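You operate a simulated robot arm through the tools that you are given. There is no shell and no other tool. Be economical: measure what you need, move in short steps, check, and stop when the job is done.

You are at the controls of a simulated two-armed robot. One attempt, no reset.

TASK
Put the 1.0 wire reel from the right side of the grey press table on the left side of the grey press table and the 1.2 wire reel on the die stand shelf. Open the middle box drawer, put the blue star knob in the inside of the middle box drawer and shut the drawer again. Put the red insulator marked "62" from the green press plate on the grey press plate and the red insulator that says "72" on the left side of the green press table. Put the red knob on the second shelf from the top of the blue rack. Any order will do. Set down upright: red insulator.

The check looks at the end state, three seconds after you hand in, the way a careful person would. Anything else that was tipped, shoved, dropped, spilled or broken makes it a failure.

THE ROBOT
Two 7-joint arms with two-finger grippers on one trunk, on a base that drives. Base frame: it is fixed to the floor where the robot stands at the start and does not move with it; the origin is under the middle of the robot, x ahead of it, y to its left, z up. Units: m, rad, N and s.
The left shoulder is at the start at [0.05, 0.191, 1.092], the right one opposite. With the tool pointing down near the work surface each hand reaches from about 0.1 to 0.66 m from the robot's upright axis, wherever it stands, measured 20 degrees to its own side. Places, roughly: blue star knob (3x3x3 cm) [0.6, 3.1, 0.8]; die stand shelf [0.8, -2.4, 0.5]; grey press plate [1.1, 0.1, 0.7]; inside of the middle box drawer [2, 6.9, 1]; left side of the green press table [0.6, 3.2, 0.7]; left side of the grey press table [1.6, -0.2, 0.7]; middle box drawer [2, 6.9, 1]; red insulator [1.25, 2.75, 0.75]; red knob (5x5x5 cm) [2.2, 6.4, 0.6]; second shelf of the blue rack [2.1, 7.1, 1.3]; wire reel [0.5, -0.25, 0.75]. Payload 2.69 kg a hand.
The tool frame of a hand sits at the grasp point between the pads (the TCP): z along the fingers, y along the line on which they close. The tips reach 0.02 m beyond it. Largest opening 0.1 m; the body of the gripper starts 0.063 m behind the TCP.
Orientation is that of the tool frame in the base frame, as a unit quaternion [x, y, z, w]. With the fingers straight down and closing along the base's y, the tool's x points along the base's -x, its y along +y and its z along -z.

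THE INTERFACE
- The arms move only by the tool jog_arm. It takes "left_deltas", "right_deltas" or both (then of equal length, played together; a hand with none holds still); each is text: rows parted by semicolons, each of 7 numbers parted by spaces: the shift along the base's x, y, z in units of 40 mm (1.0 is 40 mm), then the turn, a rotation vector about the base's x, y, z in units of 5 degrees (1.0 is 5 degrees), then the finger opening in m, from 0 to 0.1. In form: dx dy dz ax ay az fingers; .... A call has 1 to 10 rows; each row shifts and turns the commanded pose from where the row before left it. A call with a number of a shift or a turn outside -1 to 1 is refused whole. A row lasts 0.2 s, in which the tool goes at most 0.05 m and 0.15 rad; a call with a longer step from one row to the next is refused whole, and so is a gripper value outside its range. A pose out of reach is approached as far as the arm can. The call stops where the force on the tool passes 40 N (or 10 N more than at its start, if that is more) or the arm is blocked; 0.2 s more then pass. Each finger travels about 0.153 m/s and halts on what it meets, pressing with about 31 N; the grip force reading is that of the motor and also rises with nothing between the fingers. The clock runs only during rows and for 0.2 s after the last one: add rows that do not move to give the fingers time. It gives the time, the measured TCP pose, the force on the tool (base axes), the opening and the grip force at its end, in the units of the frame above (readings bear some noise), with the torque about the TCP (base axes, N m) and any sound that the robot's microphone picked up.
- Cameras (640 x 400 px; columns grow to the right, rows downward): "scene" is now at [0.1178, -0.0444, 1.2636]; the picture's right is [-0.50, -0.86, 0.00], its down [-0.49, 0.28, -0.83] and it looks along [0.71, -0.42, -0.56] (base axes); focal length 255 px, centre (320, 200). "left" rides on the left gripper at [0.07, 0.019, -0.099] in its tool frame; the picture's right is [-0.26, 0.97, 0.00], its down [-0.75, -0.20, -0.63] and it looks along [-0.61, -0.16, 0.78] (tool axes); focal length 230 px, centre (320, 200). "right" rides on the right gripper at [0.07, -0.019, -0.099] in its tool frame; the picture's right is [0.26, 0.97, 0.00], its down [-0.75, 0.20, -0.63] and it looks along [-0.61, 0.16, 0.78] (tool axes); focal length 230 px, centre (320, 200). There is no depth. A picture from a camera that has moved, and an enlarged one, comes with that camera's place and axes in the base frame and with its lens.
- snapshot(camera): a new picture of that camera. It takes no simulated time.
- raise_lower(by): slides the trunk up (or, below 0, down) by that many m; the arms and the scene camera ride with it, the base frame stays. It gives what a move gives, with no picture.
- steer(legs): drives the robot by 1 to 6 legs, each [ahead, left, turn to the left] in m, m and rad, along the robot's own axes; the way and the turn of a leg run together, so that a leg with both is an arc; at most 1.5 m and 3.142 rad a leg. The arms and the cameras ride along, it lands a little off, and it stops where it bumps. It gives what a move gives.
- turn_head(pan, tilt): turns the head with the scene camera to pan (to the left, within 1.396 rad either way) and tilt (down, from -0.506 to 1.204), counted from straight ahead of the robot. It gives what a move gives.
- close_up(camera, box): a new picture of the part [left, top, right, bottom] of that camera's present view, enlarged. It takes no simulated time.
- sign_off(): hands the job in; it is judged then, once.

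Work in short steps. Places have to be worked out from the pictures, the camera data and where the tool is seen: move nearer, look again, correct. Check each grasp and each placing, and mend what went wrong. You have 207 turns and 194 pictures in all, those below and enlarged ones among them. Open the grippers and draw the arms clear of the work before you hand the job in, unless the task says otherwise.

The tools are called after ">>>" by a JSON object that holds its "op" and its "data". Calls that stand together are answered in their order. jog_arm: Moves the arms, as the interface text tells. Its arguments: {"type":"object","properties":{"left_deltas":{"type":"string"},"right_deltas":{"type":"string"}},"required":[]} The other tools are called the same way: raise_lower (by) slides the trunk up or down; steer (legs) drives the base; turn_head (pan, tilt) turns the head that bears the scene camera; snapshot (camera) takes a picture; close_up (camera, box) takes an enlarged picture of a part of a camera's view; sign_off () hands the job in.

At the start:

```text
time_s: 0.0
left_ee_pos: [0.4448, -0.0215, 1.0253]
left_tcp_rot: [0.001, 1.0, -0.001, 0.0]
left_wrist_force: [0.1, -0.3, -0.5]
left_torque: [0.02, -0.04, 0.04]
left_finger_gap: 0.1001
left_grip_force: 0.0
right_ee_pos: [0.3008, -0.3273, 1.0607]
right_tcp_rot: [0.001, 1.0, 0.0, 0.0]
right_wrist_force: [-0.1, 0.3, -0.2]
right_torque: [-0.02, 0.0, 0.0]
right_finger_gap: 0.1001
right_grip_force: 0.1
trunk travel left (down, up): [-0.15, 0.173]
robot x, y, heading: [-0.0026, -0.0009, -0.0]
head pan, tilt: [-0.527, 0.597]
```

scene: 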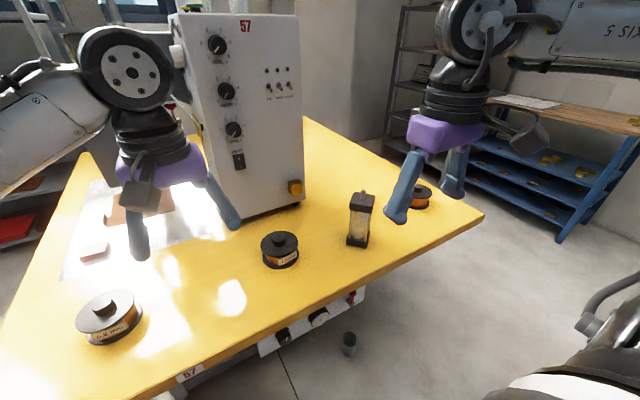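
right: 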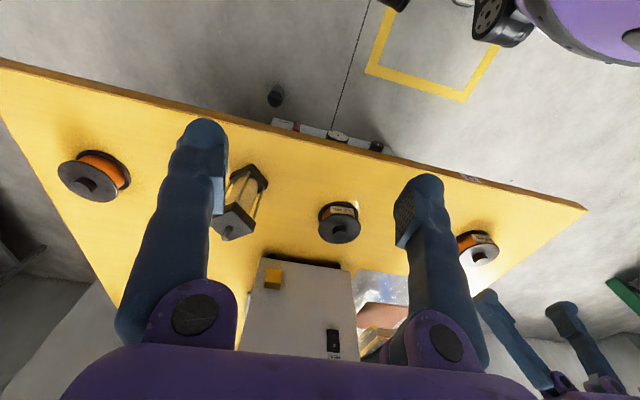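
left: 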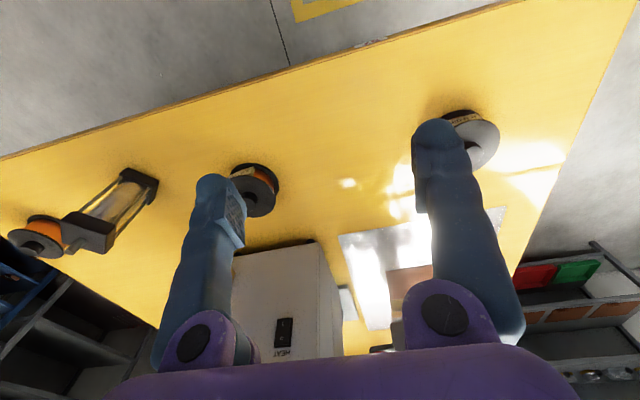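

I see three reels on the first table; I'll enlarge their labels to tell them apart.

>>> {"op": "close_up", "data": {"camera": "scene", "box": [60, 220, 310, 376]}}

>>> {"op": "close_up", "data": {"camera": "scene", "box": [340, 160, 480, 250]}}

>>> {"op": "close_up", "data": {"camera": "right", "box": [300, 180, 520, 280]}}

```text
2.56 times, centred on (185, 298) of scene
camera zoom: at [0.1178, -0.0444, 1.2636], right [-0.5, -0.86, 0.0], down [-0.49, 0.28, -0.83], along [0.71, -0.42, -0.56], focal length 654 px, centre (666, -51)
```

zoom: 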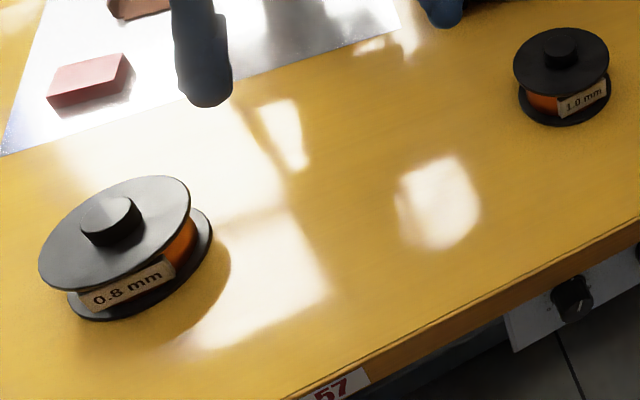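

```text
4.44 times, centred on (410, 205) of scene
camera zoom: at [0.1178, -0.0444, 1.2636], right [-0.5, -0.86, 0.0], down [-0.49, 0.28, -0.83], along [0.71, -0.42, -0.56], focal length 1135 px, centre (-80, 178)
```

zoom: 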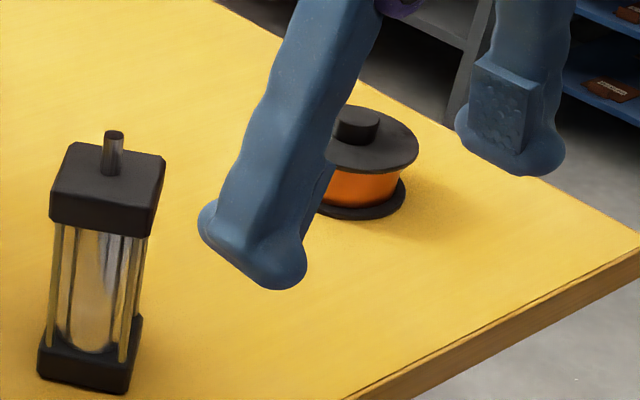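

```text
2.91 times, centred on (410, 230) of right
camera zoom: at [0.2319, -0.3456, 1.1595], right [-0.26, 0.97, 0.0], down [0.75, 0.2, 0.63], along [0.61, 0.16, -0.78], focal length 669 px, centre (58, 113)
```

zoom: 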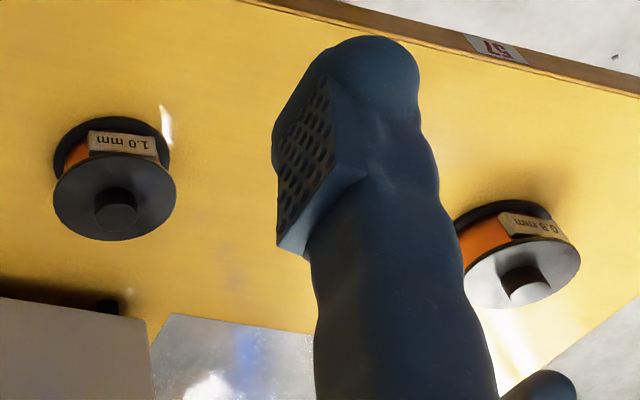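

The 1.0 reel is near (0.59,-0.2); the third reel's label is hidden. I'll look around with the head first.

>>> {"op": "turn_head", "data": {"pan": 0.0, "tilt": 0.4}}

>>> {"op": "snapshot", "data": {"camera": "scene"}}

>>> {"op": "turn_head", "data": {"pan": 1.1, "tilt": 0.3}}

>>> {"op": "snapshot", "data": {"camera": "scene"}}

>>> {"op": "turn_head", "data": {"pan": -1.2, "tilt": 0.3}}

>>> {"op": "snapshot", "data": {"camera": "scene"}}

```text
time_s: 0.9
left_ee_pos: [0.4453, -0.022, 1.0255]
left_tcp_rot: [0.0, 1.0, -0.001, 0.001]
left_wrist_force: [-0.1, 0.3, 0.4]
left_torque: [0.0, 0.01, 0.01]
left_finger_gap: 0.0998
left_grip_force: 0.1
right_ee_pos: [0.3013, -0.3273, 1.0614]
right_tcp_rot: [0.0, 1.0, 0.0, 0.0]
right_wrist_force: [-0.4, 0.5, -0.7]
right_torque: [0.01, 0.0, 0.0]
right_finger_gap: 0.0997
right_grip_force: 0.1
trunk travel left (down, up): [-0.15, 0.173]
robot x, y, heading: [-0.0007, -0.0009, 0.0]
head pan, tilt: [0.0, 0.4]
```

```text
187 pictures are left
camera scene: at [0.134, 0.0001, 1.2815], right [0.0, -1.0, 0.0], down [-0.39, 0.0, -0.92], along [0.92, 0.0, -0.39], focal length 255 px, centre (320, 200)
```

scene: 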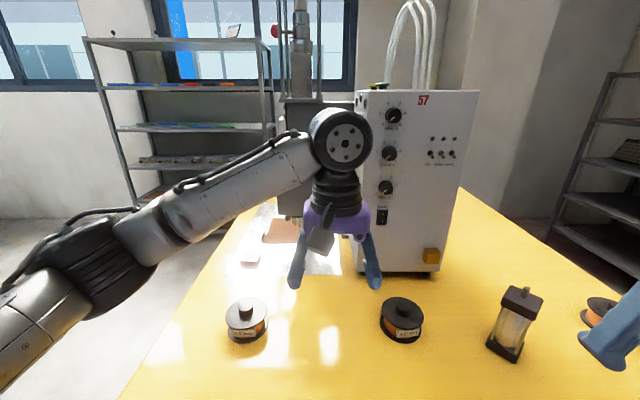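

```text
time_s: 2.3
left_ee_pos: [0.4455, -0.0227, 1.025]
left_tcp_rot: [-0.001, 1.0, 0.0, 0.0]
left_wrist_force: [-0.3, 0.1, 0.0]
left_torque: [0.05, -0.02, -0.03]
left_finger_gap: 0.0997
left_grip_force: 0.1
right_ee_pos: [0.3017, -0.3281, 1.0604]
right_tcp_rot: [0.001, 1.0, 0.0, 0.0]
right_wrist_force: [-0.3, -0.9, 0.0]
right_torque: [-0.02, 0.0, 0.02]
right_finger_gap: 0.1003
right_grip_force: 0.0
trunk travel left (down, up): [-0.15, 0.173]
robot x, y, heading: [-0.0026, 0.0005, 0.006]
head pan, tilt: [1.1, 0.3]
```

```text
186 pictures are left
camera scene: at [0.0839, 0.0834, 1.2908], right [0.89, -0.45, 0.0], down [-0.13, -0.26, -0.96], along [0.43, 0.85, -0.3], focal length 255 px, centre (320, 200)
```

scene: 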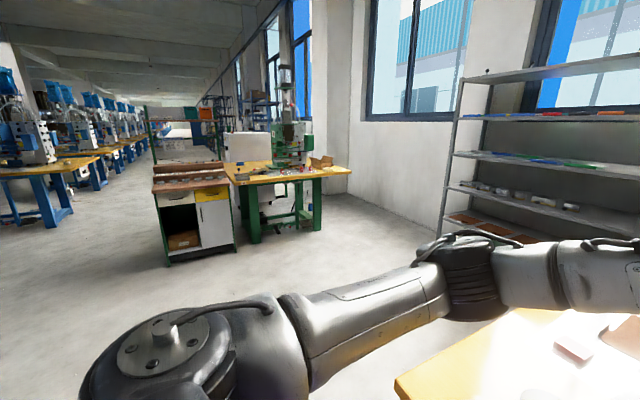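

```text
time_s: 4.4
left_ee_pos: [0.4436, -0.0224, 1.0251]
left_tcp_rot: [0.0, 1.0, 0.001, -0.001]
left_wrist_force: [0.4, -0.3, -0.1]
left_torque: [-0.02, 0.0, 0.0]
left_finger_gap: 0.1001
left_grip_force: 0.1
right_ee_pos: [0.2996, -0.328, 1.061]
right_tcp_rot: [0.001, 1.0, 0.0, 0.0]
right_wrist_force: [-0.1, 0.5, 0.0]
right_torque: [0.01, -0.01, -0.01]
right_finger_gap: 0.1001
right_grip_force: 0.1
trunk travel left (down, up): [-0.15, 0.173]
robot x, y, heading: [-0.0008, 0.0006, 0.001]
head pan, tilt: [-1.201, 0.3]
```

```text
185 pictures are left
camera scene: at [0.0752, -0.0868, 1.2908], right [-0.93, -0.36, 0.0], down [-0.11, 0.28, -0.96], along [0.35, -0.89, -0.3], focal length 255 px, centre (320, 200)
```

scene: 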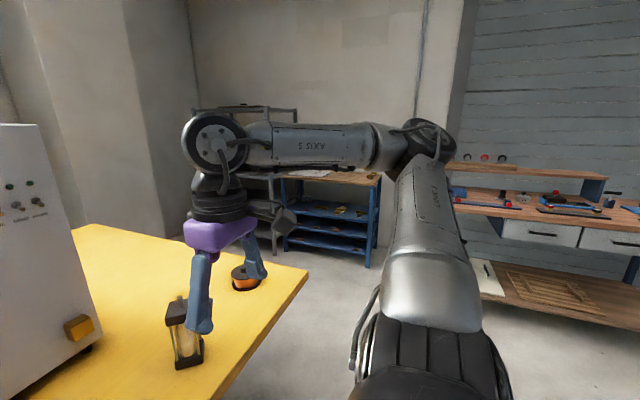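

Left of the grey table is its far (+x) side as seen by an operator facing −y. I pull the left hand back to the left and bring the right hand above the 1.0 reel.

>>> {"op": "jog_arm", "data": {"left_deltas": "-0.3 1 0.3 0 0 0 0.1;-0.3 1 0.3 0 0 0 0.1;-0.3 1 0.3 0 0 0 0.1;-0.3 1 0.3 0 0 0 0.1;-0.3 1 0.3 0 0 0 0.1;0 0 0 0 0 0 0.1;0 0 0 0 0 0 0.1", "right_deltas": "0.9 0.4 -0.4 0 0 0 0.1;0.9 0.4 -0.4 0 0 0 0.1;0.9 0.4 -0.4 0 0 0 0.1;0.9 0.4 -0.4 0 0 0 0.1;0.9 0.4 -0.4 0 0 0 0.1;0.9 0.4 -0.4 0 0 0 0.1;0.6 0.4 -0.4 0 0 0 0.1"}}

>>> {"op": "turn_head", "data": {"pan": -0.35, "tilt": 0.7}}

>>> {"op": "snapshot", "data": {"camera": "scene"}}

>>> {"op": "snapshot", "data": {"camera": "right"}}

```text
time_s: 6.0
left_ee_pos: [0.3838, 0.1774, 1.0855]
left_tcp_rot: [0.0, 1.0, 0.0, 0.0]
left_wrist_force: [0.1, 0.0, 0.1]
left_torque: [0.02, 0.0, 0.01]
left_finger_gap: 0.0998
left_grip_force: 0.0
right_ee_pos: [0.5433, -0.2153, 0.95]
right_tcp_rot: [0.002, 1.0, 0.0, 0.0]
right_wrist_force: [0.2, 1.0, 1.1]
right_torque: [-0.01, 0.03, 0.02]
right_finger_gap: 0.1002
right_grip_force: 0.1
trunk travel left (down, up): [-0.15, 0.173]
robot x, y, heading: [0.002, 0.0018, 0.003]
head pan, tilt: [-1.201, 0.3]
```

```text
time_s: 7.2
left_ee_pos: [0.3832, 0.1775, 1.0863]
left_tcp_rot: [0.0, 1.0, 0.001, 0.0]
left_wrist_force: [0.4, 0.1, -0.4]
left_torque: [-0.01, 0.03, -0.01]
left_finger_gap: 0.1001
left_grip_force: 0.0
right_ee_pos: [0.5417, -0.2146, 0.9493]
right_tcp_rot: [0.001, 1.0, 0.0, 0.0]
right_wrist_force: [-0.4, 0.0, 0.0]
right_torque: [0.01, -0.02, -0.03]
right_finger_gap: 0.1002
right_grip_force: 0.0
trunk travel left (down, up): [-0.15, 0.173]
robot x, y, heading: [0.001, -0.0024, -0.0]
head pan, tilt: [-0.351, 0.7]
```

```text
184 pictures are left
camera scene: at [0.1212, -0.0291, 1.2547], right [-0.34, -0.94, 0.0], down [-0.6, 0.22, -0.77], along [0.72, -0.26, -0.64], focal length 255 px, centre (320, 200)
```

scene: 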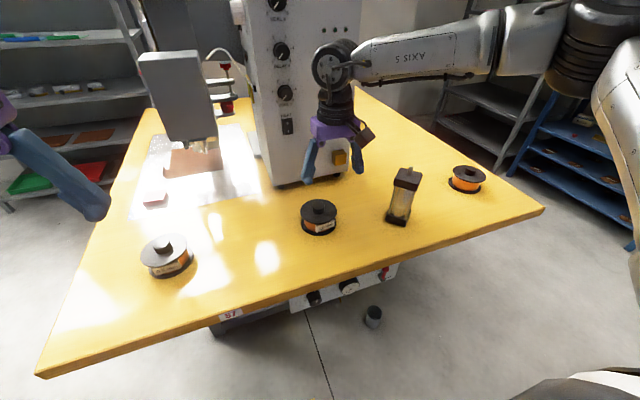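

```text
183 pictures are left
camera right: at [0.473, -0.2326, 1.048], right [-0.26, 0.97, 0.0], down [0.75, 0.2, 0.63], along [0.61, 0.16, -0.78], focal length 230 px, centre (320, 200)
```

right: 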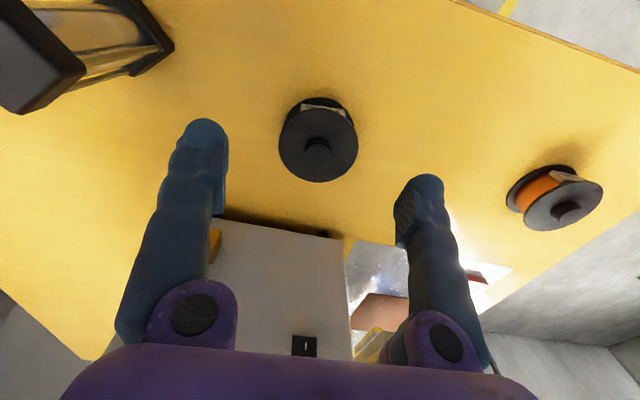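

Triangulated hub top is about (0.603,-0.20,0.79). I move above it at z≈0.87 and look again.

>>> {"op": "jog_arm", "data": {"right_deltas": "0.75 0.18 -0.7 0 0 0 0.1;0.75 0.18 -0.7 0 0 0 0.1;0 0 -0.6 0 0 0 0.1;0 0 0 0 0 0 0.1"}}

>>> {"op": "snapshot", "data": {"camera": "right"}}

>>> {"op": "close_up", "data": {"camera": "scene", "box": [260, 130, 400, 260]}}

```text
time_s: 8.2
left_ee_pos: [0.3839, 0.1773, 1.0856]
left_tcp_rot: [0.0, 1.0, -0.001, 0.0]
left_wrist_force: [0.2, 0.0, 0.2]
left_torque: [-0.02, 0.01, 0.03]
left_finger_gap: 0.1001
left_grip_force: 0.0
right_ee_pos: [0.5545, -0.2403, 0.885]
right_tcp_rot: [0.0, 1.0, 0.001, 0.001]
right_wrist_force: [-0.1, -0.5, -0.4]
right_torque: [0.02, 0.0, 0.01]
right_finger_gap: 0.1004
right_grip_force: 0.0
right hand out of reach, approached as far as the arm can: row 1, 2, 3
trunk travel left (down, up): [-0.15, 0.173]
robot x, y, heading: [-0.0022, -0.0008, 0.002]
head pan, tilt: [-0.351, 0.7]
```

```text
182 pictures are left
camera right: at [0.4843, -0.258, 0.9822], right [-0.26, 0.97, 0.0], down [0.75, 0.2, 0.63], along [0.61, 0.16, -0.78], focal length 230 px, centre (320, 200)
```

right: 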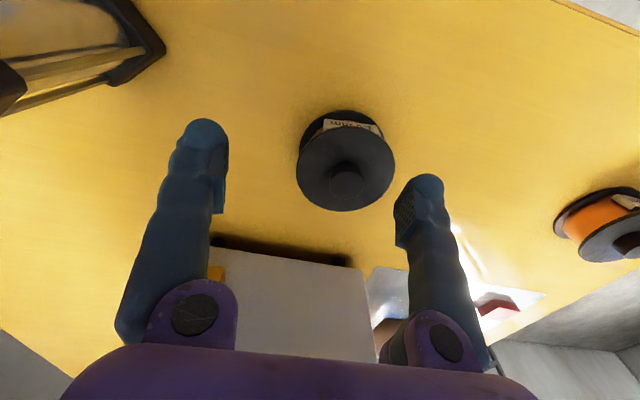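

```text
3.08 times, centred on (330, 195) of scene
camera zoom: at [0.1212, -0.0289, 1.2547], right [-0.34, -0.94, 0.0], down [-0.6, 0.22, -0.77], along [0.72, -0.26, -0.64], focal length 786 px, centre (289, 215)
```

zoom: 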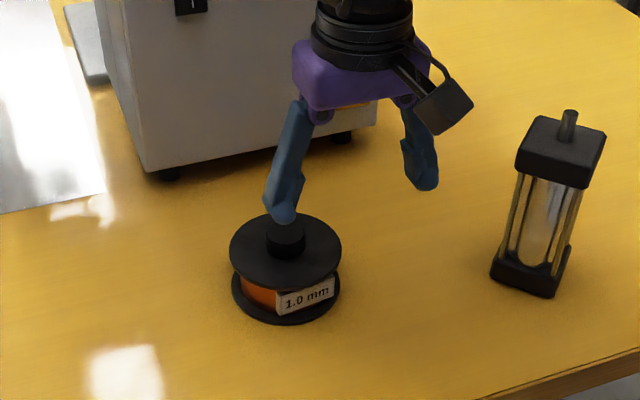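

Out of reach by a few cm: I drive the base ahead 0.08 m and check.

>>> {"op": "steer", "data": {"legs": [[0.08, 0, 0]]}}

>>> {"op": "snapshot", "data": {"camera": "right"}}

```text
time_s: 9.2
left_ee_pos: [0.466, 0.1767, 1.0853]
left_tcp_rot: [0.001, 1.0, 0.0, -0.001]
left_wrist_force: [0.7, -0.7, -1.4]
left_torque: [0.0, 0.02, 0.01]
left_finger_gap: 0.0999
left_grip_force: 0.0
right_ee_pos: [0.6343, -0.2415, 0.8835]
right_tcp_rot: [0.001, 1.0, 0.001, 0.001]
right_wrist_force: [0.6, 1.0, -0.3]
right_torque: [0.01, 0.03, 0.01]
right_finger_gap: 0.0998
right_grip_force: 0.1
trunk travel left (down, up): [-0.15, 0.173]
robot x, y, heading: [0.083, -0.0016, -0.002]
head pan, tilt: [-0.351, 0.7]
```

```text
180 pictures are left
camera right: at [0.5658, -0.2584, 0.982], right [-0.26, 0.97, 0.0], down [0.75, 0.2, 0.63], along [0.61, 0.16, -0.78], focal length 230 px, centre (320, 200)
```

right: 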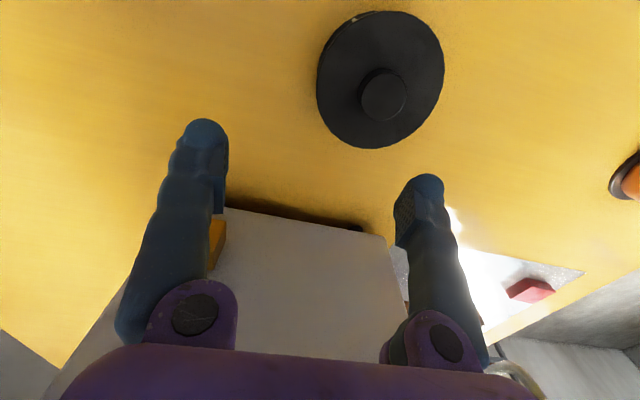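

Hub top is at (0.600,-0.201,0.80). I align and lower to TCP z≈0.81.

>>> {"op": "jog_arm", "data": {"right_deltas": "-0.45 0.5 0 0 0 0 0.1;-0.45 0.5 0 0 0 0 0.1;0 0 -0.6 0 0 0 0.1;0 0 -0.6 0 0 0 0.1;0 0 -0.6 0 0 0 0.1;0 0 0 0 0 0 0.1"}}

>>> {"op": "snapshot", "data": {"camera": "right"}}

>>> {"op": "close_up", "data": {"camera": "scene", "box": [240, 130, 400, 260]}}

```text
time_s: 10.7
left_ee_pos: [0.465, 0.1779, 1.0849]
left_tcp_rot: [0.0, 1.0, 0.0, 0.0]
left_wrist_force: [-0.2, -0.2, -0.3]
left_torque: [0.01, -0.03, -0.02]
left_finger_gap: 0.1001
left_grip_force: 0.0
right_ee_pos: [0.5814, -0.2217, 0.8271]
right_tcp_rot: [0.001, 1.0, 0.002, 0.002]
right_wrist_force: [-0.5, 0.4, -0.1]
right_torque: [0.01, 0.02, 0.01]
right_finger_gap: 0.0998
right_grip_force: 0.1
right hand out of reach, approached as far as the arm can: row 3, 4, 5
trunk travel left (down, up): [-0.15, 0.173]
robot x, y, heading: [0.0832, 0.0002, -0.0]
head pan, tilt: [-0.351, 0.7]
```

```text
179 pictures are left
camera right: at [0.5118, -0.2397, 0.9252], right [-0.26, 0.97, 0.0], down [0.75, 0.2, 0.63], along [0.61, 0.16, -0.77], focal length 230 px, centre (320, 200)
```

right: 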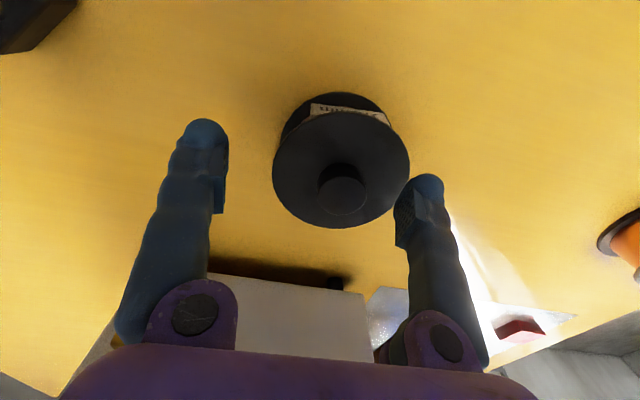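

```text
3.08 times, centred on (320, 195) of scene
camera zoom: at [0.2021, -0.0291, 1.2547], right [-0.34, -0.94, 0.0], down [-0.6, 0.22, -0.77], along [0.72, -0.26, -0.64], focal length 786 px, centre (320, 215)
```

zoom: 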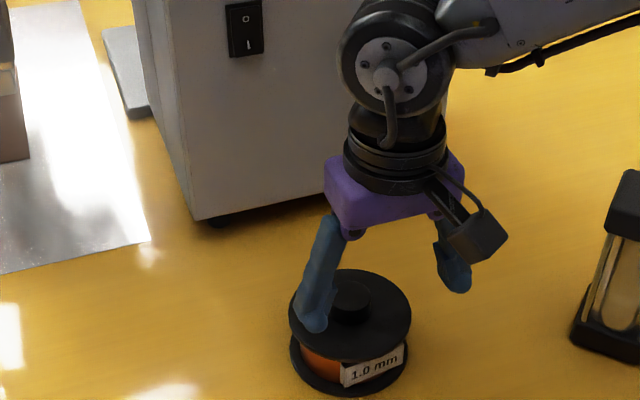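

The hand lags its target; I'll raise a touch, then retry the lateral alignment to see whether it is truly reach-limited.

>>> {"op": "jog_arm", "data": {"right_deltas": "0 0.5 0.3 0 0 0 0.1;0.4 0 0 0 0 0 0.1;0 0 0 0 0 0 0.1"}}

```text
time_s: 11.4
left_ee_pos: [0.4644, 0.1767, 1.0858]
left_tcp_rot: [0.0, 1.0, 0.0, 0.001]
left_wrist_force: [-0.6, 0.7, -0.3]
left_torque: [-0.07, -0.01, 0.01]
left_finger_gap: 0.1001
left_grip_force: 0.0
right_ee_pos: [0.5884, -0.2138, 0.8472]
right_tcp_rot: [0.0, 1.0, 0.002, 0.002]
right_wrist_force: [0.2, -0.2, -0.1]
right_torque: [-0.01, 0.0, 0.01]
right_finger_gap: 0.1
right_grip_force: 0.1
right hand out of reach, approached as far as the arm can: row 1, 2
trunk travel left (down, up): [-0.15, 0.173]
robot x, y, heading: [0.0815, -0.0012, 0.003]
head pan, tilt: [-0.351, 0.7]
```

Truly reach-limited here, so I drive ahead another 0.07 m (hand is above the hub).

>>> {"op": "steer", "data": {"legs": [[0.07, 0, 0]]}}

>>> {"op": "jog_arm", "data": {"right_deltas": "-0.7 0.2 0 0 0 0 0.1;-0.7 0.1 0 0 0 0 0.1;0 0 0 0 0 0 0.1"}}

```text
time_s: 12.5
left_ee_pos: [0.5373, 0.1779, 1.084]
left_tcp_rot: [0.0, 1.0, -0.001, 0.0]
left_wrist_force: [0.7, 0.4, 0.1]
left_torque: [-0.02, 0.05, 0.01]
left_finger_gap: 0.0998
left_grip_force: 0.0
right_ee_pos: [0.6577, -0.2117, 0.8466]
right_tcp_rot: [0.001, 1.0, 0.001, 0.001]
right_wrist_force: [0.3, 0.2, -0.8]
right_torque: [-0.01, 0.03, 0.02]
right_finger_gap: 0.1001
right_grip_force: 0.1
trunk travel left (down, up): [-0.15, 0.173]
robot x, y, heading: [0.1517, 0.0031, 0.002]
head pan, tilt: [-0.351, 0.7]
```

```text
time_s: 13.3
left_ee_pos: [0.5353, 0.1773, 1.0853]
left_tcp_rot: [0.0, 1.0, 0.0, 0.0]
left_wrist_force: [0.9, 0.6, 0.3]
left_torque: [0.02, -0.01, 0.04]
left_finger_gap: 0.1
left_grip_force: 0.0
right_ee_pos: [0.6028, -0.2015, 0.8466]
right_tcp_rot: [0.001, 1.0, 0.001, 0.002]
right_wrist_force: [-0.1, 0.1, 0.1]
right_torque: [0.03, 0.04, 0.05]
right_finger_gap: 0.1002
right_grip_force: 0.1
trunk travel left (down, up): [-0.15, 0.173]
robot x, y, heading: [0.1533, -0.0013, 0.001]
head pan, tilt: [-0.351, 0.7]
```

Aligned at (0.603,-0.2015). I descend to about z 0.805 and look.

>>> {"op": "jog_arm", "data": {"right_deltas": "0 0 -0.5 0 0 0 0.1;0 0 -0.5 0 0 0 0.1;0 0 0 0 0 0 0.1"}}

>>> {"op": "close_up", "data": {"camera": "scene", "box": [220, 150, 400, 280]}}

>>> {"op": "snapshot", "data": {"camera": "right"}}

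```text
time_s: 14.1
left_ee_pos: [0.5349, 0.1779, 1.0857]
left_tcp_rot: [0.0, 1.0, 0.0, 0.0]
left_wrist_force: [-0.3, -0.3, 0.4]
left_torque: [0.02, 0.02, 0.0]
left_finger_gap: 0.0999
left_grip_force: 0.3
right_ee_pos: [0.604, -0.2, 0.8072]
right_tcp_rot: [0.002, 1.0, 0.001, 0.002]
right_wrist_force: [-0.2, -0.3, 0.1]
right_torque: [0.01, 0.0, 0.0]
right_finger_gap: 0.0999
right_grip_force: 0.1
trunk travel left (down, up): [-0.15, 0.173]
robot x, y, heading: [0.1549, -0.0016, 0.001]
head pan, tilt: [-0.351, 0.7]
```

```text
3.08 times, centred on (310, 215) of scene
camera zoom: at [0.2732, -0.0289, 1.2547], right [-0.34, -0.94, 0.0], down [-0.6, 0.22, -0.77], along [0.72, -0.26, -0.64], focal length 786 px, centre (351, 154)
```

zoom: 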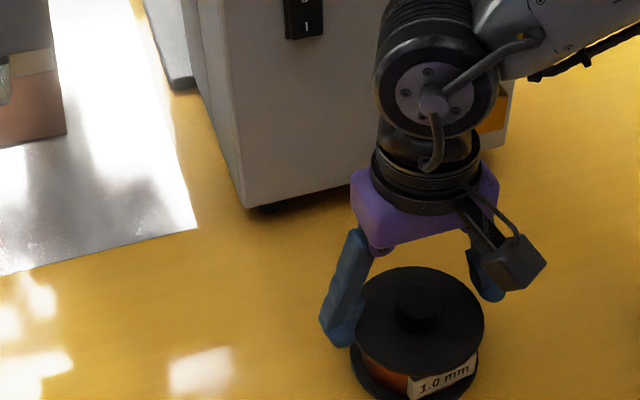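

```text
176 pictures are left
camera right: at [0.534, -0.2183, 0.9054], right [-0.26, 0.97, 0.0], down [0.75, 0.2, 0.63], along [0.61, 0.16, -0.77], focal length 230 px, centre (320, 200)
```

right: 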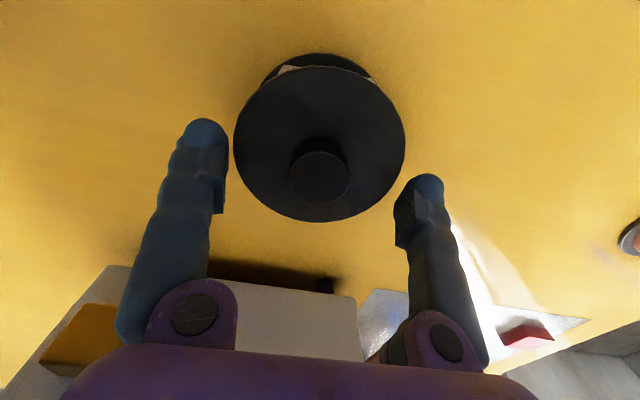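

Centered on the hub. I lower in small steps watching for flange contact, then close.

>>> {"op": "jog_arm", "data": {"right_deltas": "0 0 -0.2 0 0 0 0.06;0 0 0 0 0 0 0.06;0 0 0 0 0 0 0.05"}}

>>> {"op": "snapshot", "data": {"camera": "right"}}

>>> {"op": "close_up", "data": {"camera": "scene", "box": [270, 190, 400, 280]}}

```text
time_s: 14.6
left_ee_pos: [0.5343, 0.1772, 1.0861]
left_tcp_rot: [-0.001, 1.0, 0.001, 0.001]
left_wrist_force: [-0.3, -0.1, 0.1]
left_torque: [-0.01, 0.03, -0.01]
left_finger_gap: 0.1
left_grip_force: 0.2
right_ee_pos: [0.6056, -0.2037, 0.8077]
right_tcp_rot: [0.001, 1.0, 0.001, 0.009]
right_wrist_force: [-2.8, -0.8, 16.2]
right_torque: [-0.23, 0.94, 0.03]
right_finger_gap: 0.0327
right_grip_force: 31.2
right hand out of reach, approached as far as the arm can: row 1
trunk travel left (down, up): [-0.15, 0.173]
robot x, y, heading: [0.1502, 0.0003, -0.003]
head pan, tilt: [-0.351, 0.7]
stopped in row 2 (right hand): the force on the tool passed its limit at 49 N (the readings are from after the stop); the commanded pose is now the measured one
```

```text
175 pictures are left
camera right: at [0.5342, -0.2217, 0.9048], right [-0.26, 0.97, 0.0], down [0.74, 0.2, 0.64], along [0.62, 0.16, -0.77], focal length 230 px, centre (320, 200)
```

right: 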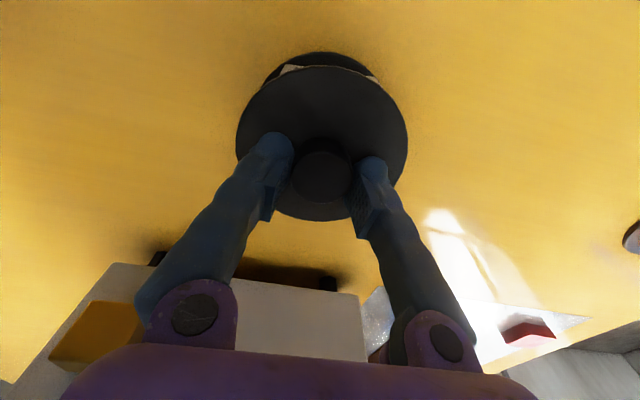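

```text
4.44 times, centred on (335, 235) of scene
camera zoom: at [0.272, -0.0288, 1.2548], right [-0.34, -0.94, 0.0], down [-0.6, 0.22, -0.77], along [0.72, -0.26, -0.64], focal length 1135 px, centre (253, 44)
```

zoom: 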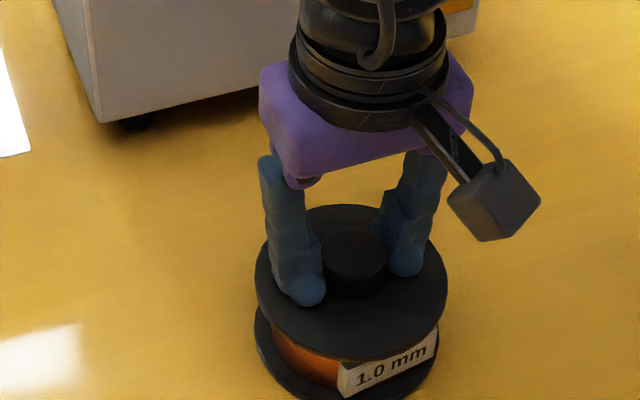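

The fingers closed on the hub (gap 0.033). I lift a few centimetres and check.

>>> {"op": "jog_arm", "data": {"right_deltas": "0 0 0.4 0 0 0 0.02;0 0 0.5 0 0 0 0.02;0 0 0.5 0 0 0 0.02;0 0 0.5 0 0 0 0.02"}}

>>> {"op": "close_up", "data": {"camera": "scene", "box": [240, 150, 400, 280]}}

```text
time_s: 15.6
left_ee_pos: [0.5364, 0.1774, 1.0847]
left_tcp_rot: [0.0, 1.0, 0.0, 0.0]
left_wrist_force: [0.5, 0.4, 0.7]
left_torque: [-0.02, 0.0, -0.01]
left_finger_gap: 0.1002
left_grip_force: 0.0
right_ee_pos: [0.6057, -0.2051, 0.8818]
right_tcp_rot: [0.0, 1.0, 0.001, 0.006]
right_wrist_force: [-0.5, -0.1, -8.9]
right_torque: [-0.02, -0.05, -0.02]
right_finger_gap: 0.0327
right_grip_force: 31.1
trunk travel left (down, up): [-0.15, 0.173]
robot x, y, heading: [0.1515, -0.0007, -0.002]
head pan, tilt: [-0.351, 0.7]
```

```text
3.08 times, centred on (320, 215) of scene
camera zoom: at [0.2736, -0.0293, 1.2546], right [-0.34, -0.94, 0.0], down [-0.61, 0.22, -0.76], along [0.72, -0.26, -0.64], focal length 786 px, centre (320, 154)
```

zoom: 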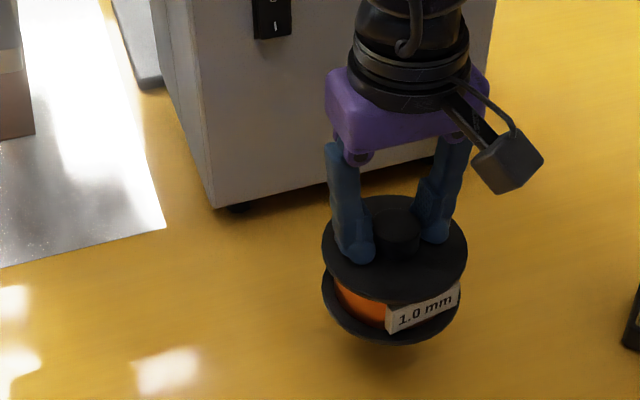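

The reel is held (~9 N). I raise it clear, pull it in, then back off and shift right toward the third reel, keeping arms above everything.

>>> {"op": "jog_arm", "data": {"right_deltas": "0 0 1 0 0 0 0.02;0 0 1 0 0 0 0.02;0 0 1 0 0 0 0.02;-0.6 0 0.8 0 0 0 0.02;-0.8 -0.3 0.5 0 0 0 0.02;-0.8 -0.3 0 0 0 0 0.02;-0.8 -0.3 0 0 0 0 0.02;0 0 0 0 0 0 0.02"}}

>>> {"op": "steer", "data": {"legs": [[-0.17, 0, 0], [0, -0.85, 0]]}}

>>> {"op": "turn_head", "data": {"pan": 0.1, "tilt": 0.6}}

>>> {"op": "snapshot", "data": {"camera": "scene"}}

```text
time_s: 17.4
left_ee_pos: [0.5364, 0.1778, 1.0851]
left_tcp_rot: [0.001, 1.0, 0.0, 0.0]
left_wrist_force: [1.0, -0.4, 0.6]
left_torque: [-0.03, 0.04, -0.01]
left_finger_gap: 0.1
left_grip_force: 0.0
right_ee_pos: [0.4876, -0.2425, 1.0545]
right_tcp_rot: [0.001, 1.0, 0.002, 0.005]
right_wrist_force: [-0.4, 0.4, -9.4]
right_torque: [0.0, -0.03, 0.03]
right_finger_gap: 0.0327
right_grip_force: 31.7
trunk travel left (down, up): [-0.15, 0.173]
robot x, y, heading: [0.1517, 0.0017, 0.001]
head pan, tilt: [-0.351, 0.7]
```

```text
time_s: 26.3
left_ee_pos: [0.3628, -0.673, 1.0848]
left_tcp_rot: [0.007, 1.0, 0.0, -0.001]
left_wrist_force: [-0.5, 0.4, 0.9]
left_torque: [-0.01, 0.0, 0.0]
left_finger_gap: 0.0999
left_grip_force: 0.0
right_ee_pos: [0.3071, -1.0913, 1.054]
right_tcp_rot: [0.006, 1.0, 0.001, 0.007]
right_wrist_force: [0.6, -0.4, -9.7]
right_torque: [0.0, -0.01, 0.01]
right_finger_gap: 0.0323
right_grip_force: 31.0
trunk travel left (down, up): [-0.15, 0.173]
robot x, y, heading: [-0.0257, -0.8481, -0.013]
head pan, tilt: [-0.351, 0.7]
```

```text
time_s: 27.2
left_ee_pos: [0.363, -0.6709, 1.0855]
left_tcp_rot: [0.006, 1.0, -0.001, 0.001]
left_wrist_force: [-0.8, 0.1, -0.7]
left_torque: [0.0, 0.02, 0.01]
left_finger_gap: 0.1002
left_grip_force: 0.0
right_ee_pos: [0.3064, -1.092, 1.0532]
right_tcp_rot: [0.006, 1.0, 0.0, 0.007]
right_wrist_force: [0.0, -0.2, -9.4]
right_torque: [0.02, -0.06, -0.02]
right_finger_gap: 0.0325
right_grip_force: 31.6
trunk travel left (down, up): [-0.15, 0.173]
robot x, y, heading: [-0.0258, -0.8442, -0.006]
head pan, tilt: [0.099, 0.6]
```

```text
172 pictures are left
camera scene: at [0.1056, -0.8373, 1.2632], right [0.09, -1.0, 0.0], down [-0.56, -0.05, -0.82], along [0.82, 0.07, -0.57], focal length 255 px, centre (320, 200)
```

scene: 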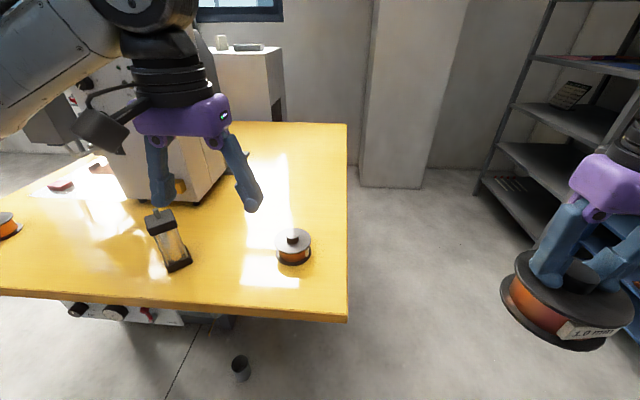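

Third reel hub ≈(0.603,-0.717). Before grasping I look at the die stand to decide the approach angle.

>>> {"op": "turn_head", "data": {"pan": -1.1, "tilt": 0.45}}

>>> {"op": "snapshot", "data": {"camera": "scene"}}

```text
time_s: 28.6
left_ee_pos: [0.3615, -0.6715, 1.084]
left_tcp_rot: [0.007, 1.0, 0.001, 0.001]
left_wrist_force: [0.0, -1.0, 0.5]
left_torque: [0.01, 0.03, -0.01]
left_finger_gap: 0.1002
left_grip_force: 0.1
right_ee_pos: [0.3081, -1.09, 1.0546]
right_tcp_rot: [0.008, 1.0, 0.0, 0.007]
right_wrist_force: [0.8, 0.2, -10.7]
right_torque: [-0.03, -0.02, -0.01]
right_finger_gap: 0.0326
right_grip_force: 30.7
trunk travel left (down, up): [-0.15, 0.173]
robot x, y, heading: [-0.03, -0.8502, -0.012]
head pan, tilt: [-1.1, 0.45]
```

```text
171 pictures are left
camera scene: at [0.0583, -0.9272, 1.2768], right [-0.9, -0.44, 0.0], down [-0.19, 0.39, -0.9], along [0.4, -0.81, -0.44], focal length 255 px, centre (320, 200)
```

scene: 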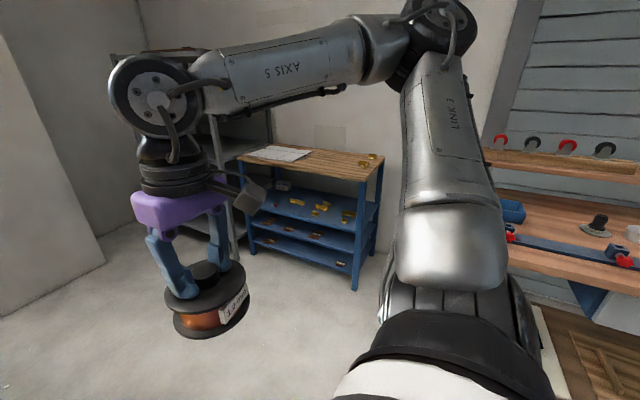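

The die shelf (z≈0.5, gap to ~0.8, front y≈-2.2) needs a slanted approach, so I tilt the left hand 45° forward while moving it toward the third reel.

>>> {"op": "turn_head", "data": {"pan": 0.1, "tilt": 0.6}}

>>> {"op": "jog_arm", "data": {"left_deltas": "0.3 -0.12 -0.3 0 -1 0 0.1;0.3 -0.12 -0.3 0 -1 0 0.1;0.3 -0.12 -0.3 0 -1 0 0.1;0.3 -0.12 -0.3 0 -1 0 0.1;0.3 -0.12 -0.3 0 -1 0 0.1;0.3 -0.12 -0.3 0 -1 0 0.1;0.3 -0.12 -0.3 0 -1 0 0.1;0.3 -0.12 -0.3 0 -1 0 0.1;0.3 -0.12 -0.3 0 -1 0 0.1;0 0 0 0 0 0 0.1"}}

>>> {"op": "snapshot", "data": {"camera": "scene"}}

>>> {"op": "snapshot", "data": {"camera": "left"}}

```text
time_s: 30.0
left_ee_pos: [0.3625, -0.6719, 1.0859]
left_tcp_rot: [0.007, 1.0, 0.0, 0.0]
left_wrist_force: [0.4, -1.4, 0.4]
left_torque: [-0.03, 0.02, 0.04]
left_finger_gap: 0.1
left_grip_force: 0.1
right_ee_pos: [0.3059, -1.0911, 1.053]
right_tcp_rot: [0.007, 1.0, 0.0, 0.007]
right_wrist_force: [0.1, 0.5, -9.2]
right_torque: [0.02, -0.04, -0.03]
right_finger_gap: 0.0322
right_grip_force: 30.9
trunk travel left (down, up): [-0.15, 0.173]
robot x, y, heading: [-0.0228, -0.8455, -0.02]
head pan, tilt: [0.099, 0.6]
```

```text
time_s: 32.2
left_ee_pos: [0.4689, -0.7151, 0.9779]
left_tcp_rot: [0.006, 0.923, 0.003, 0.384]
left_wrist_force: [-0.3, 0.2, 1.0]
left_torque: [0.0, -0.06, -0.03]
left_finger_gap: 0.1
left_grip_force: 0.0
right_ee_pos: [0.3074, -1.0916, 1.0541]
right_tcp_rot: [0.007, 1.0, 0.0, 0.007]
right_wrist_force: [0.1, 0.0, -9.5]
right_torque: [0.01, -0.01, -0.02]
right_finger_gap: 0.0322
right_grip_force: 31.0
trunk travel left (down, up): [-0.15, 0.173]
robot x, y, heading: [-0.0232, -0.8446, -0.013]
head pan, tilt: [0.099, 0.6]
```

```text
170 pictures are left
camera scene: at [0.1056, -0.8372, 1.2633], right [0.09, -1.0, 0.0], down [-0.56, -0.05, -0.82], along [0.82, 0.07, -0.57], focal length 255 px, centre (320, 200)
```

scene: 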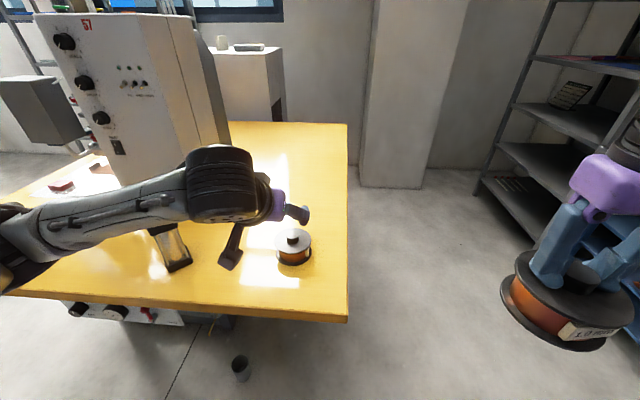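

```text
169 pictures are left
camera left: at [0.3502, -0.6966, 0.9984], right [0.19, 0.96, 0.19], down [0.08, -0.21, 0.97], along [0.98, -0.17, -0.12], focal length 230 px, centre (320, 200)
```

left: 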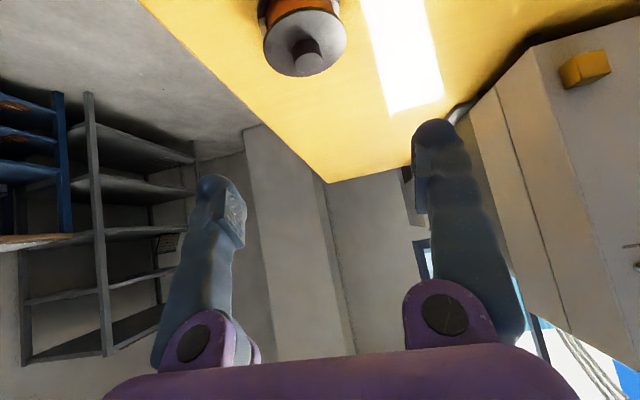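

Hub estimate (0.597,-0.718). I move to a pre-grasp point 4 cm back along the tilted approach.

>>> {"op": "jog_arm", "data": {"left_deltas": "0.5 0 -0.81 0 0 0 0.1;0.5 0 -0.81 0 0 0 0.1;0.5 0 -0.81 0 0 0 0.1;0.5 -0.08 -0.81 0 0 0 0.1;0 0 0 0 0 0 0.1"}}

>>> {"op": "snapshot", "data": {"camera": "left"}}

>>> {"op": "close_up", "data": {"camera": "scene", "box": [200, 170, 360, 300]}}

```text
time_s: 33.4
left_ee_pos: [0.5487, -0.7161, 0.8457]
left_tcp_rot: [0.007, 0.924, 0.003, 0.383]
left_wrist_force: [-0.3, -0.8, -0.2]
left_torque: [-0.01, -0.02, 0.04]
left_finger_gap: 0.0998
left_grip_force: 0.1
right_ee_pos: [0.3061, -1.091, 1.0543]
right_tcp_rot: [0.008, 1.0, 0.0, 0.007]
right_wrist_force: [0.2, -0.7, -9.3]
right_torque: [0.0, -0.04, -0.05]
right_finger_gap: 0.0323
right_grip_force: 31.0
trunk travel left (down, up): [-0.15, 0.173]
robot x, y, heading: [-0.0246, -0.8473, -0.012]
head pan, tilt: [0.099, 0.6]
```

```text
168 pictures are left
camera left: at [0.4291, -0.6983, 0.8677], right [0.19, 0.96, 0.19], down [0.08, -0.21, 0.97], along [0.98, -0.17, -0.12], focal length 230 px, centre (320, 200)
```

left: 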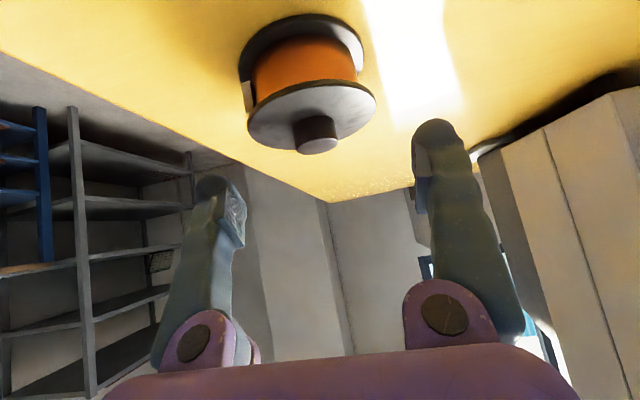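

```text
3.08 times, centred on (280, 235) of scene
camera zoom: at [0.1055, -0.8372, 1.2633], right [0.09, -1.0, 0.0], down [-0.56, -0.05, -0.82], along [0.82, 0.07, -0.57], focal length 786 px, centre (443, 92)
```

zoom: 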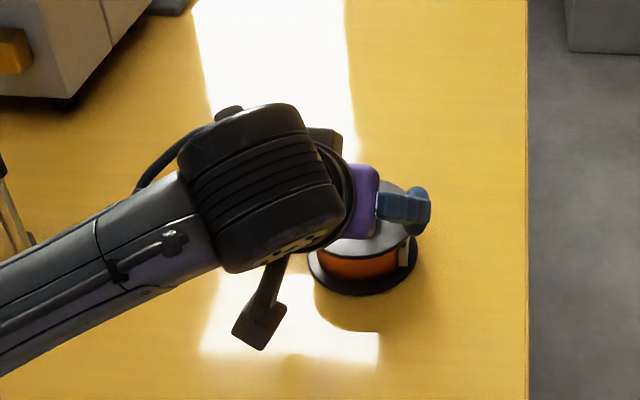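

I continue the approach to x≈0.595, z≈0.815.

>>> {"op": "jog_arm", "data": {"left_deltas": "0.6 -0.08 -0.4 0 0 0 0.1;0.6 0 -0.4 0 0 0 0.1;0 0 0 0 0 0 0.1"}}

>>> {"op": "snapshot", "data": {"camera": "left"}}

```text
time_s: 34.2
left_ee_pos: [0.5966, -0.7211, 0.8152]
left_tcp_rot: [0.006, 0.924, 0.003, 0.383]
left_wrist_force: [1.1, 0.4, 0.8]
left_torque: [0.03, -0.01, -0.02]
left_finger_gap: 0.1001
left_grip_force: 0.1
right_ee_pos: [0.3074, -1.0907, 1.0538]
right_tcp_rot: [0.006, 1.0, 0.001, 0.007]
right_wrist_force: [-0.4, 0.3, -9.6]
right_torque: [0.0, 0.0, -0.04]
right_finger_gap: 0.032
right_grip_force: 31.3
trunk travel left (down, up): [-0.15, 0.173]
robot x, y, heading: [-0.0269, -0.8434, -0.012]
head pan, tilt: [0.099, 0.6]
```

```text
166 pictures are left
camera left: at [0.4779, -0.7019, 0.8362], right [0.19, 0.96, 0.19], down [0.08, -0.21, 0.97], along [0.98, -0.17, -0.12], focal length 230 px, centre (320, 200)
```

left: 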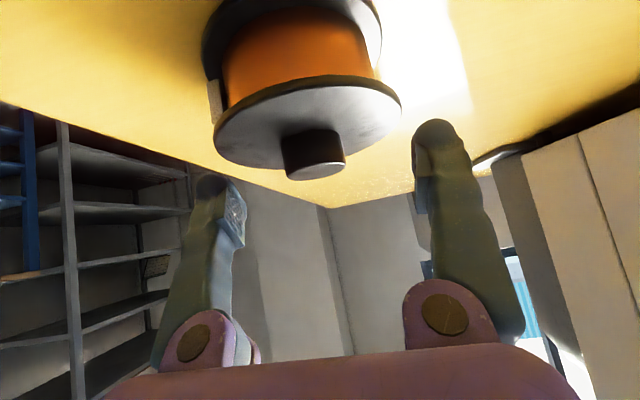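

Hub is centered between the fingers and at the right depth. I lower 6 mm and close.

>>> {"op": "jog_arm", "data": {"left_deltas": "0.05 0 -0.15 0 0 0 0.1;0 0 0 0 0 0 0.06;0 0 0 0 0 0 0.02;0 0 0 0 0 0 0.02;0 0 0 0 0 0 0.02"}}

>>> {"op": "snapshot", "data": {"camera": "left"}}

```text
time_s: 35.4
left_ee_pos: [0.5987, -0.7211, 0.8107]
left_tcp_rot: [0.006, 0.923, 0.003, 0.384]
left_wrist_force: [1.2, 0.4, 1.4]
left_torque: [-0.01, -0.18, 0.16]
left_finger_gap: 0.0316
left_grip_force: 31.2
right_ee_pos: [0.3075, -1.0913, 1.0536]
right_tcp_rot: [0.008, 1.0, 0.001, 0.007]
right_wrist_force: [-0.4, -0.4, -9.3]
right_torque: [0.01, -0.03, 0.0]
right_finger_gap: 0.0322
right_grip_force: 30.9
trunk travel left (down, up): [-0.15, 0.173]
robot x, y, heading: [-0.0264, -0.8442, -0.014]
head pan, tilt: [0.099, 0.6]
```

```text
165 pictures are left
camera left: at [0.4797, -0.7021, 0.8309], right [0.19, 0.96, 0.19], down [0.08, -0.21, 0.97], along [0.98, -0.17, -0.12], focal length 230 px, centre (320, 200)
```

left: 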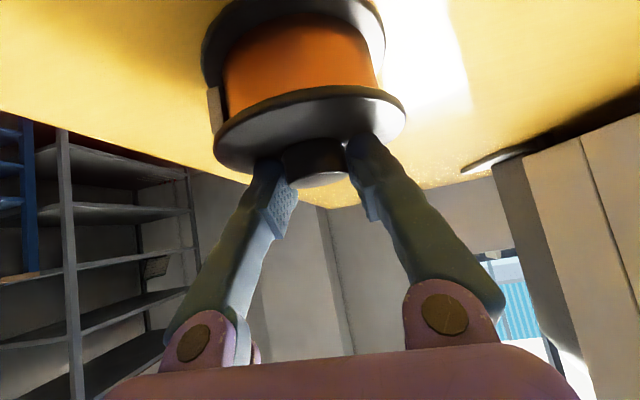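

Gripped (gap 0.032). I lift it, clear the table, and look with the scene camera.

>>> {"op": "jog_arm", "data": {"left_deltas": "0 0 0.5 0 0 0 0.015;0 0 0.5 0 0 0 0.015;0 0 1 0 0 0 0.015;0 0 1 0 0 0 0.015;0 0 1 0 0 0 0.015;-0.5 0 1 0 0 0 0.015;-0.5 0 0.5 0 0 0 0.015;0 0 0 0 0 0 0.015"}}

>>> {"op": "snapshot", "data": {"camera": "scene"}}

```text
time_s: 37.2
left_ee_pos: [0.5614, -0.7186, 1.0296]
left_tcp_rot: [0.006, 0.924, 0.003, 0.382]
left_wrist_force: [0.6, 0.5, -10.8]
left_torque: [-0.01, 0.03, 0.03]
left_finger_gap: 0.0315
left_grip_force: 30.9
right_ee_pos: [0.307, -1.0914, 1.0537]
right_tcp_rot: [0.007, 1.0, 0.0, 0.007]
right_wrist_force: [-0.3, 0.7, -9.2]
right_torque: [-0.04, -0.08, 0.0]
right_finger_gap: 0.0322
right_grip_force: 30.9
trunk travel left (down, up): [-0.15, 0.173]
robot x, y, heading: [-0.0229, -0.8431, -0.012]
head pan, tilt: [0.099, 0.6]
```

```text
164 pictures are left
camera scene: at [0.1067, -0.837, 1.2631], right [0.09, -1.0, 0.0], down [-0.56, -0.05, -0.82], along [0.82, 0.07, -0.57], focal length 255 px, centre (320, 200)
```

scene: 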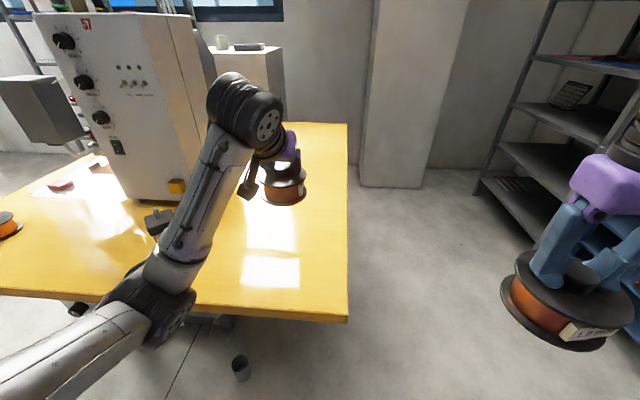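

Held firmly (~1 kg). To read its label (facing −y) I yaw the left hand −50° while pulling it in and up.

>>> {"op": "jog_arm", "data": {"left_deltas": "-0.3 0 0.3 0 0 -1 0.015;-0.3 0 0.3 0 0 -1 0.015;-0.3 0 0.3 0 0 -1 0.015;-0.3 0 0 0 0 -1 0.015;-0.3 0 0 0 0 -1 0.015;-0.3 0 0 0 0 -1 0.015;-0.3 0 0 0 0 -1 0.015;-0.3 0 0 0 0 -1 0.015;0 0 0 0 0 -1 0.015;0 0 0 0 0 -1 0.015"}}

>>> {"op": "close_up", "data": {"camera": "scene", "box": [180, 100, 380, 260]}}

```text
time_s: 39.4
left_ee_pos: [0.4658, -0.7212, 1.0659]
left_tcp_rot: [0.397, 0.834, -0.161, 0.348]
left_wrist_force: [-0.1, -0.4, -9.1]
left_torque: [0.0, -0.01, 0.0]
left_finger_gap: 0.0314
left_grip_force: 31.2
right_ee_pos: [0.3076, -1.0899, 1.0549]
right_tcp_rot: [0.007, 1.0, 0.001, 0.007]
right_wrist_force: [0.2, -0.1, -9.5]
right_torque: [0.0, -0.04, 0.01]
right_finger_gap: 0.0322
right_grip_force: 31.7
trunk travel left (down, up): [-0.15, 0.173]
robot x, y, heading: [-0.0272, -0.8467, -0.008]
head pan, tilt: [0.099, 0.6]
```

```text
2.50 times, centred on (280, 180) of scene
camera zoom: at [0.1064, -0.8369, 1.2631], right [0.09, -1.0, 0.0], down [-0.56, -0.05, -0.82], along [0.82, 0.07, -0.57], focal length 638 px, centre (420, 250)
```

zoom: 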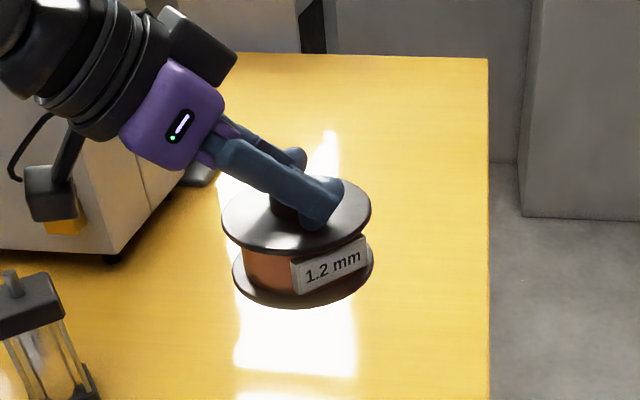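

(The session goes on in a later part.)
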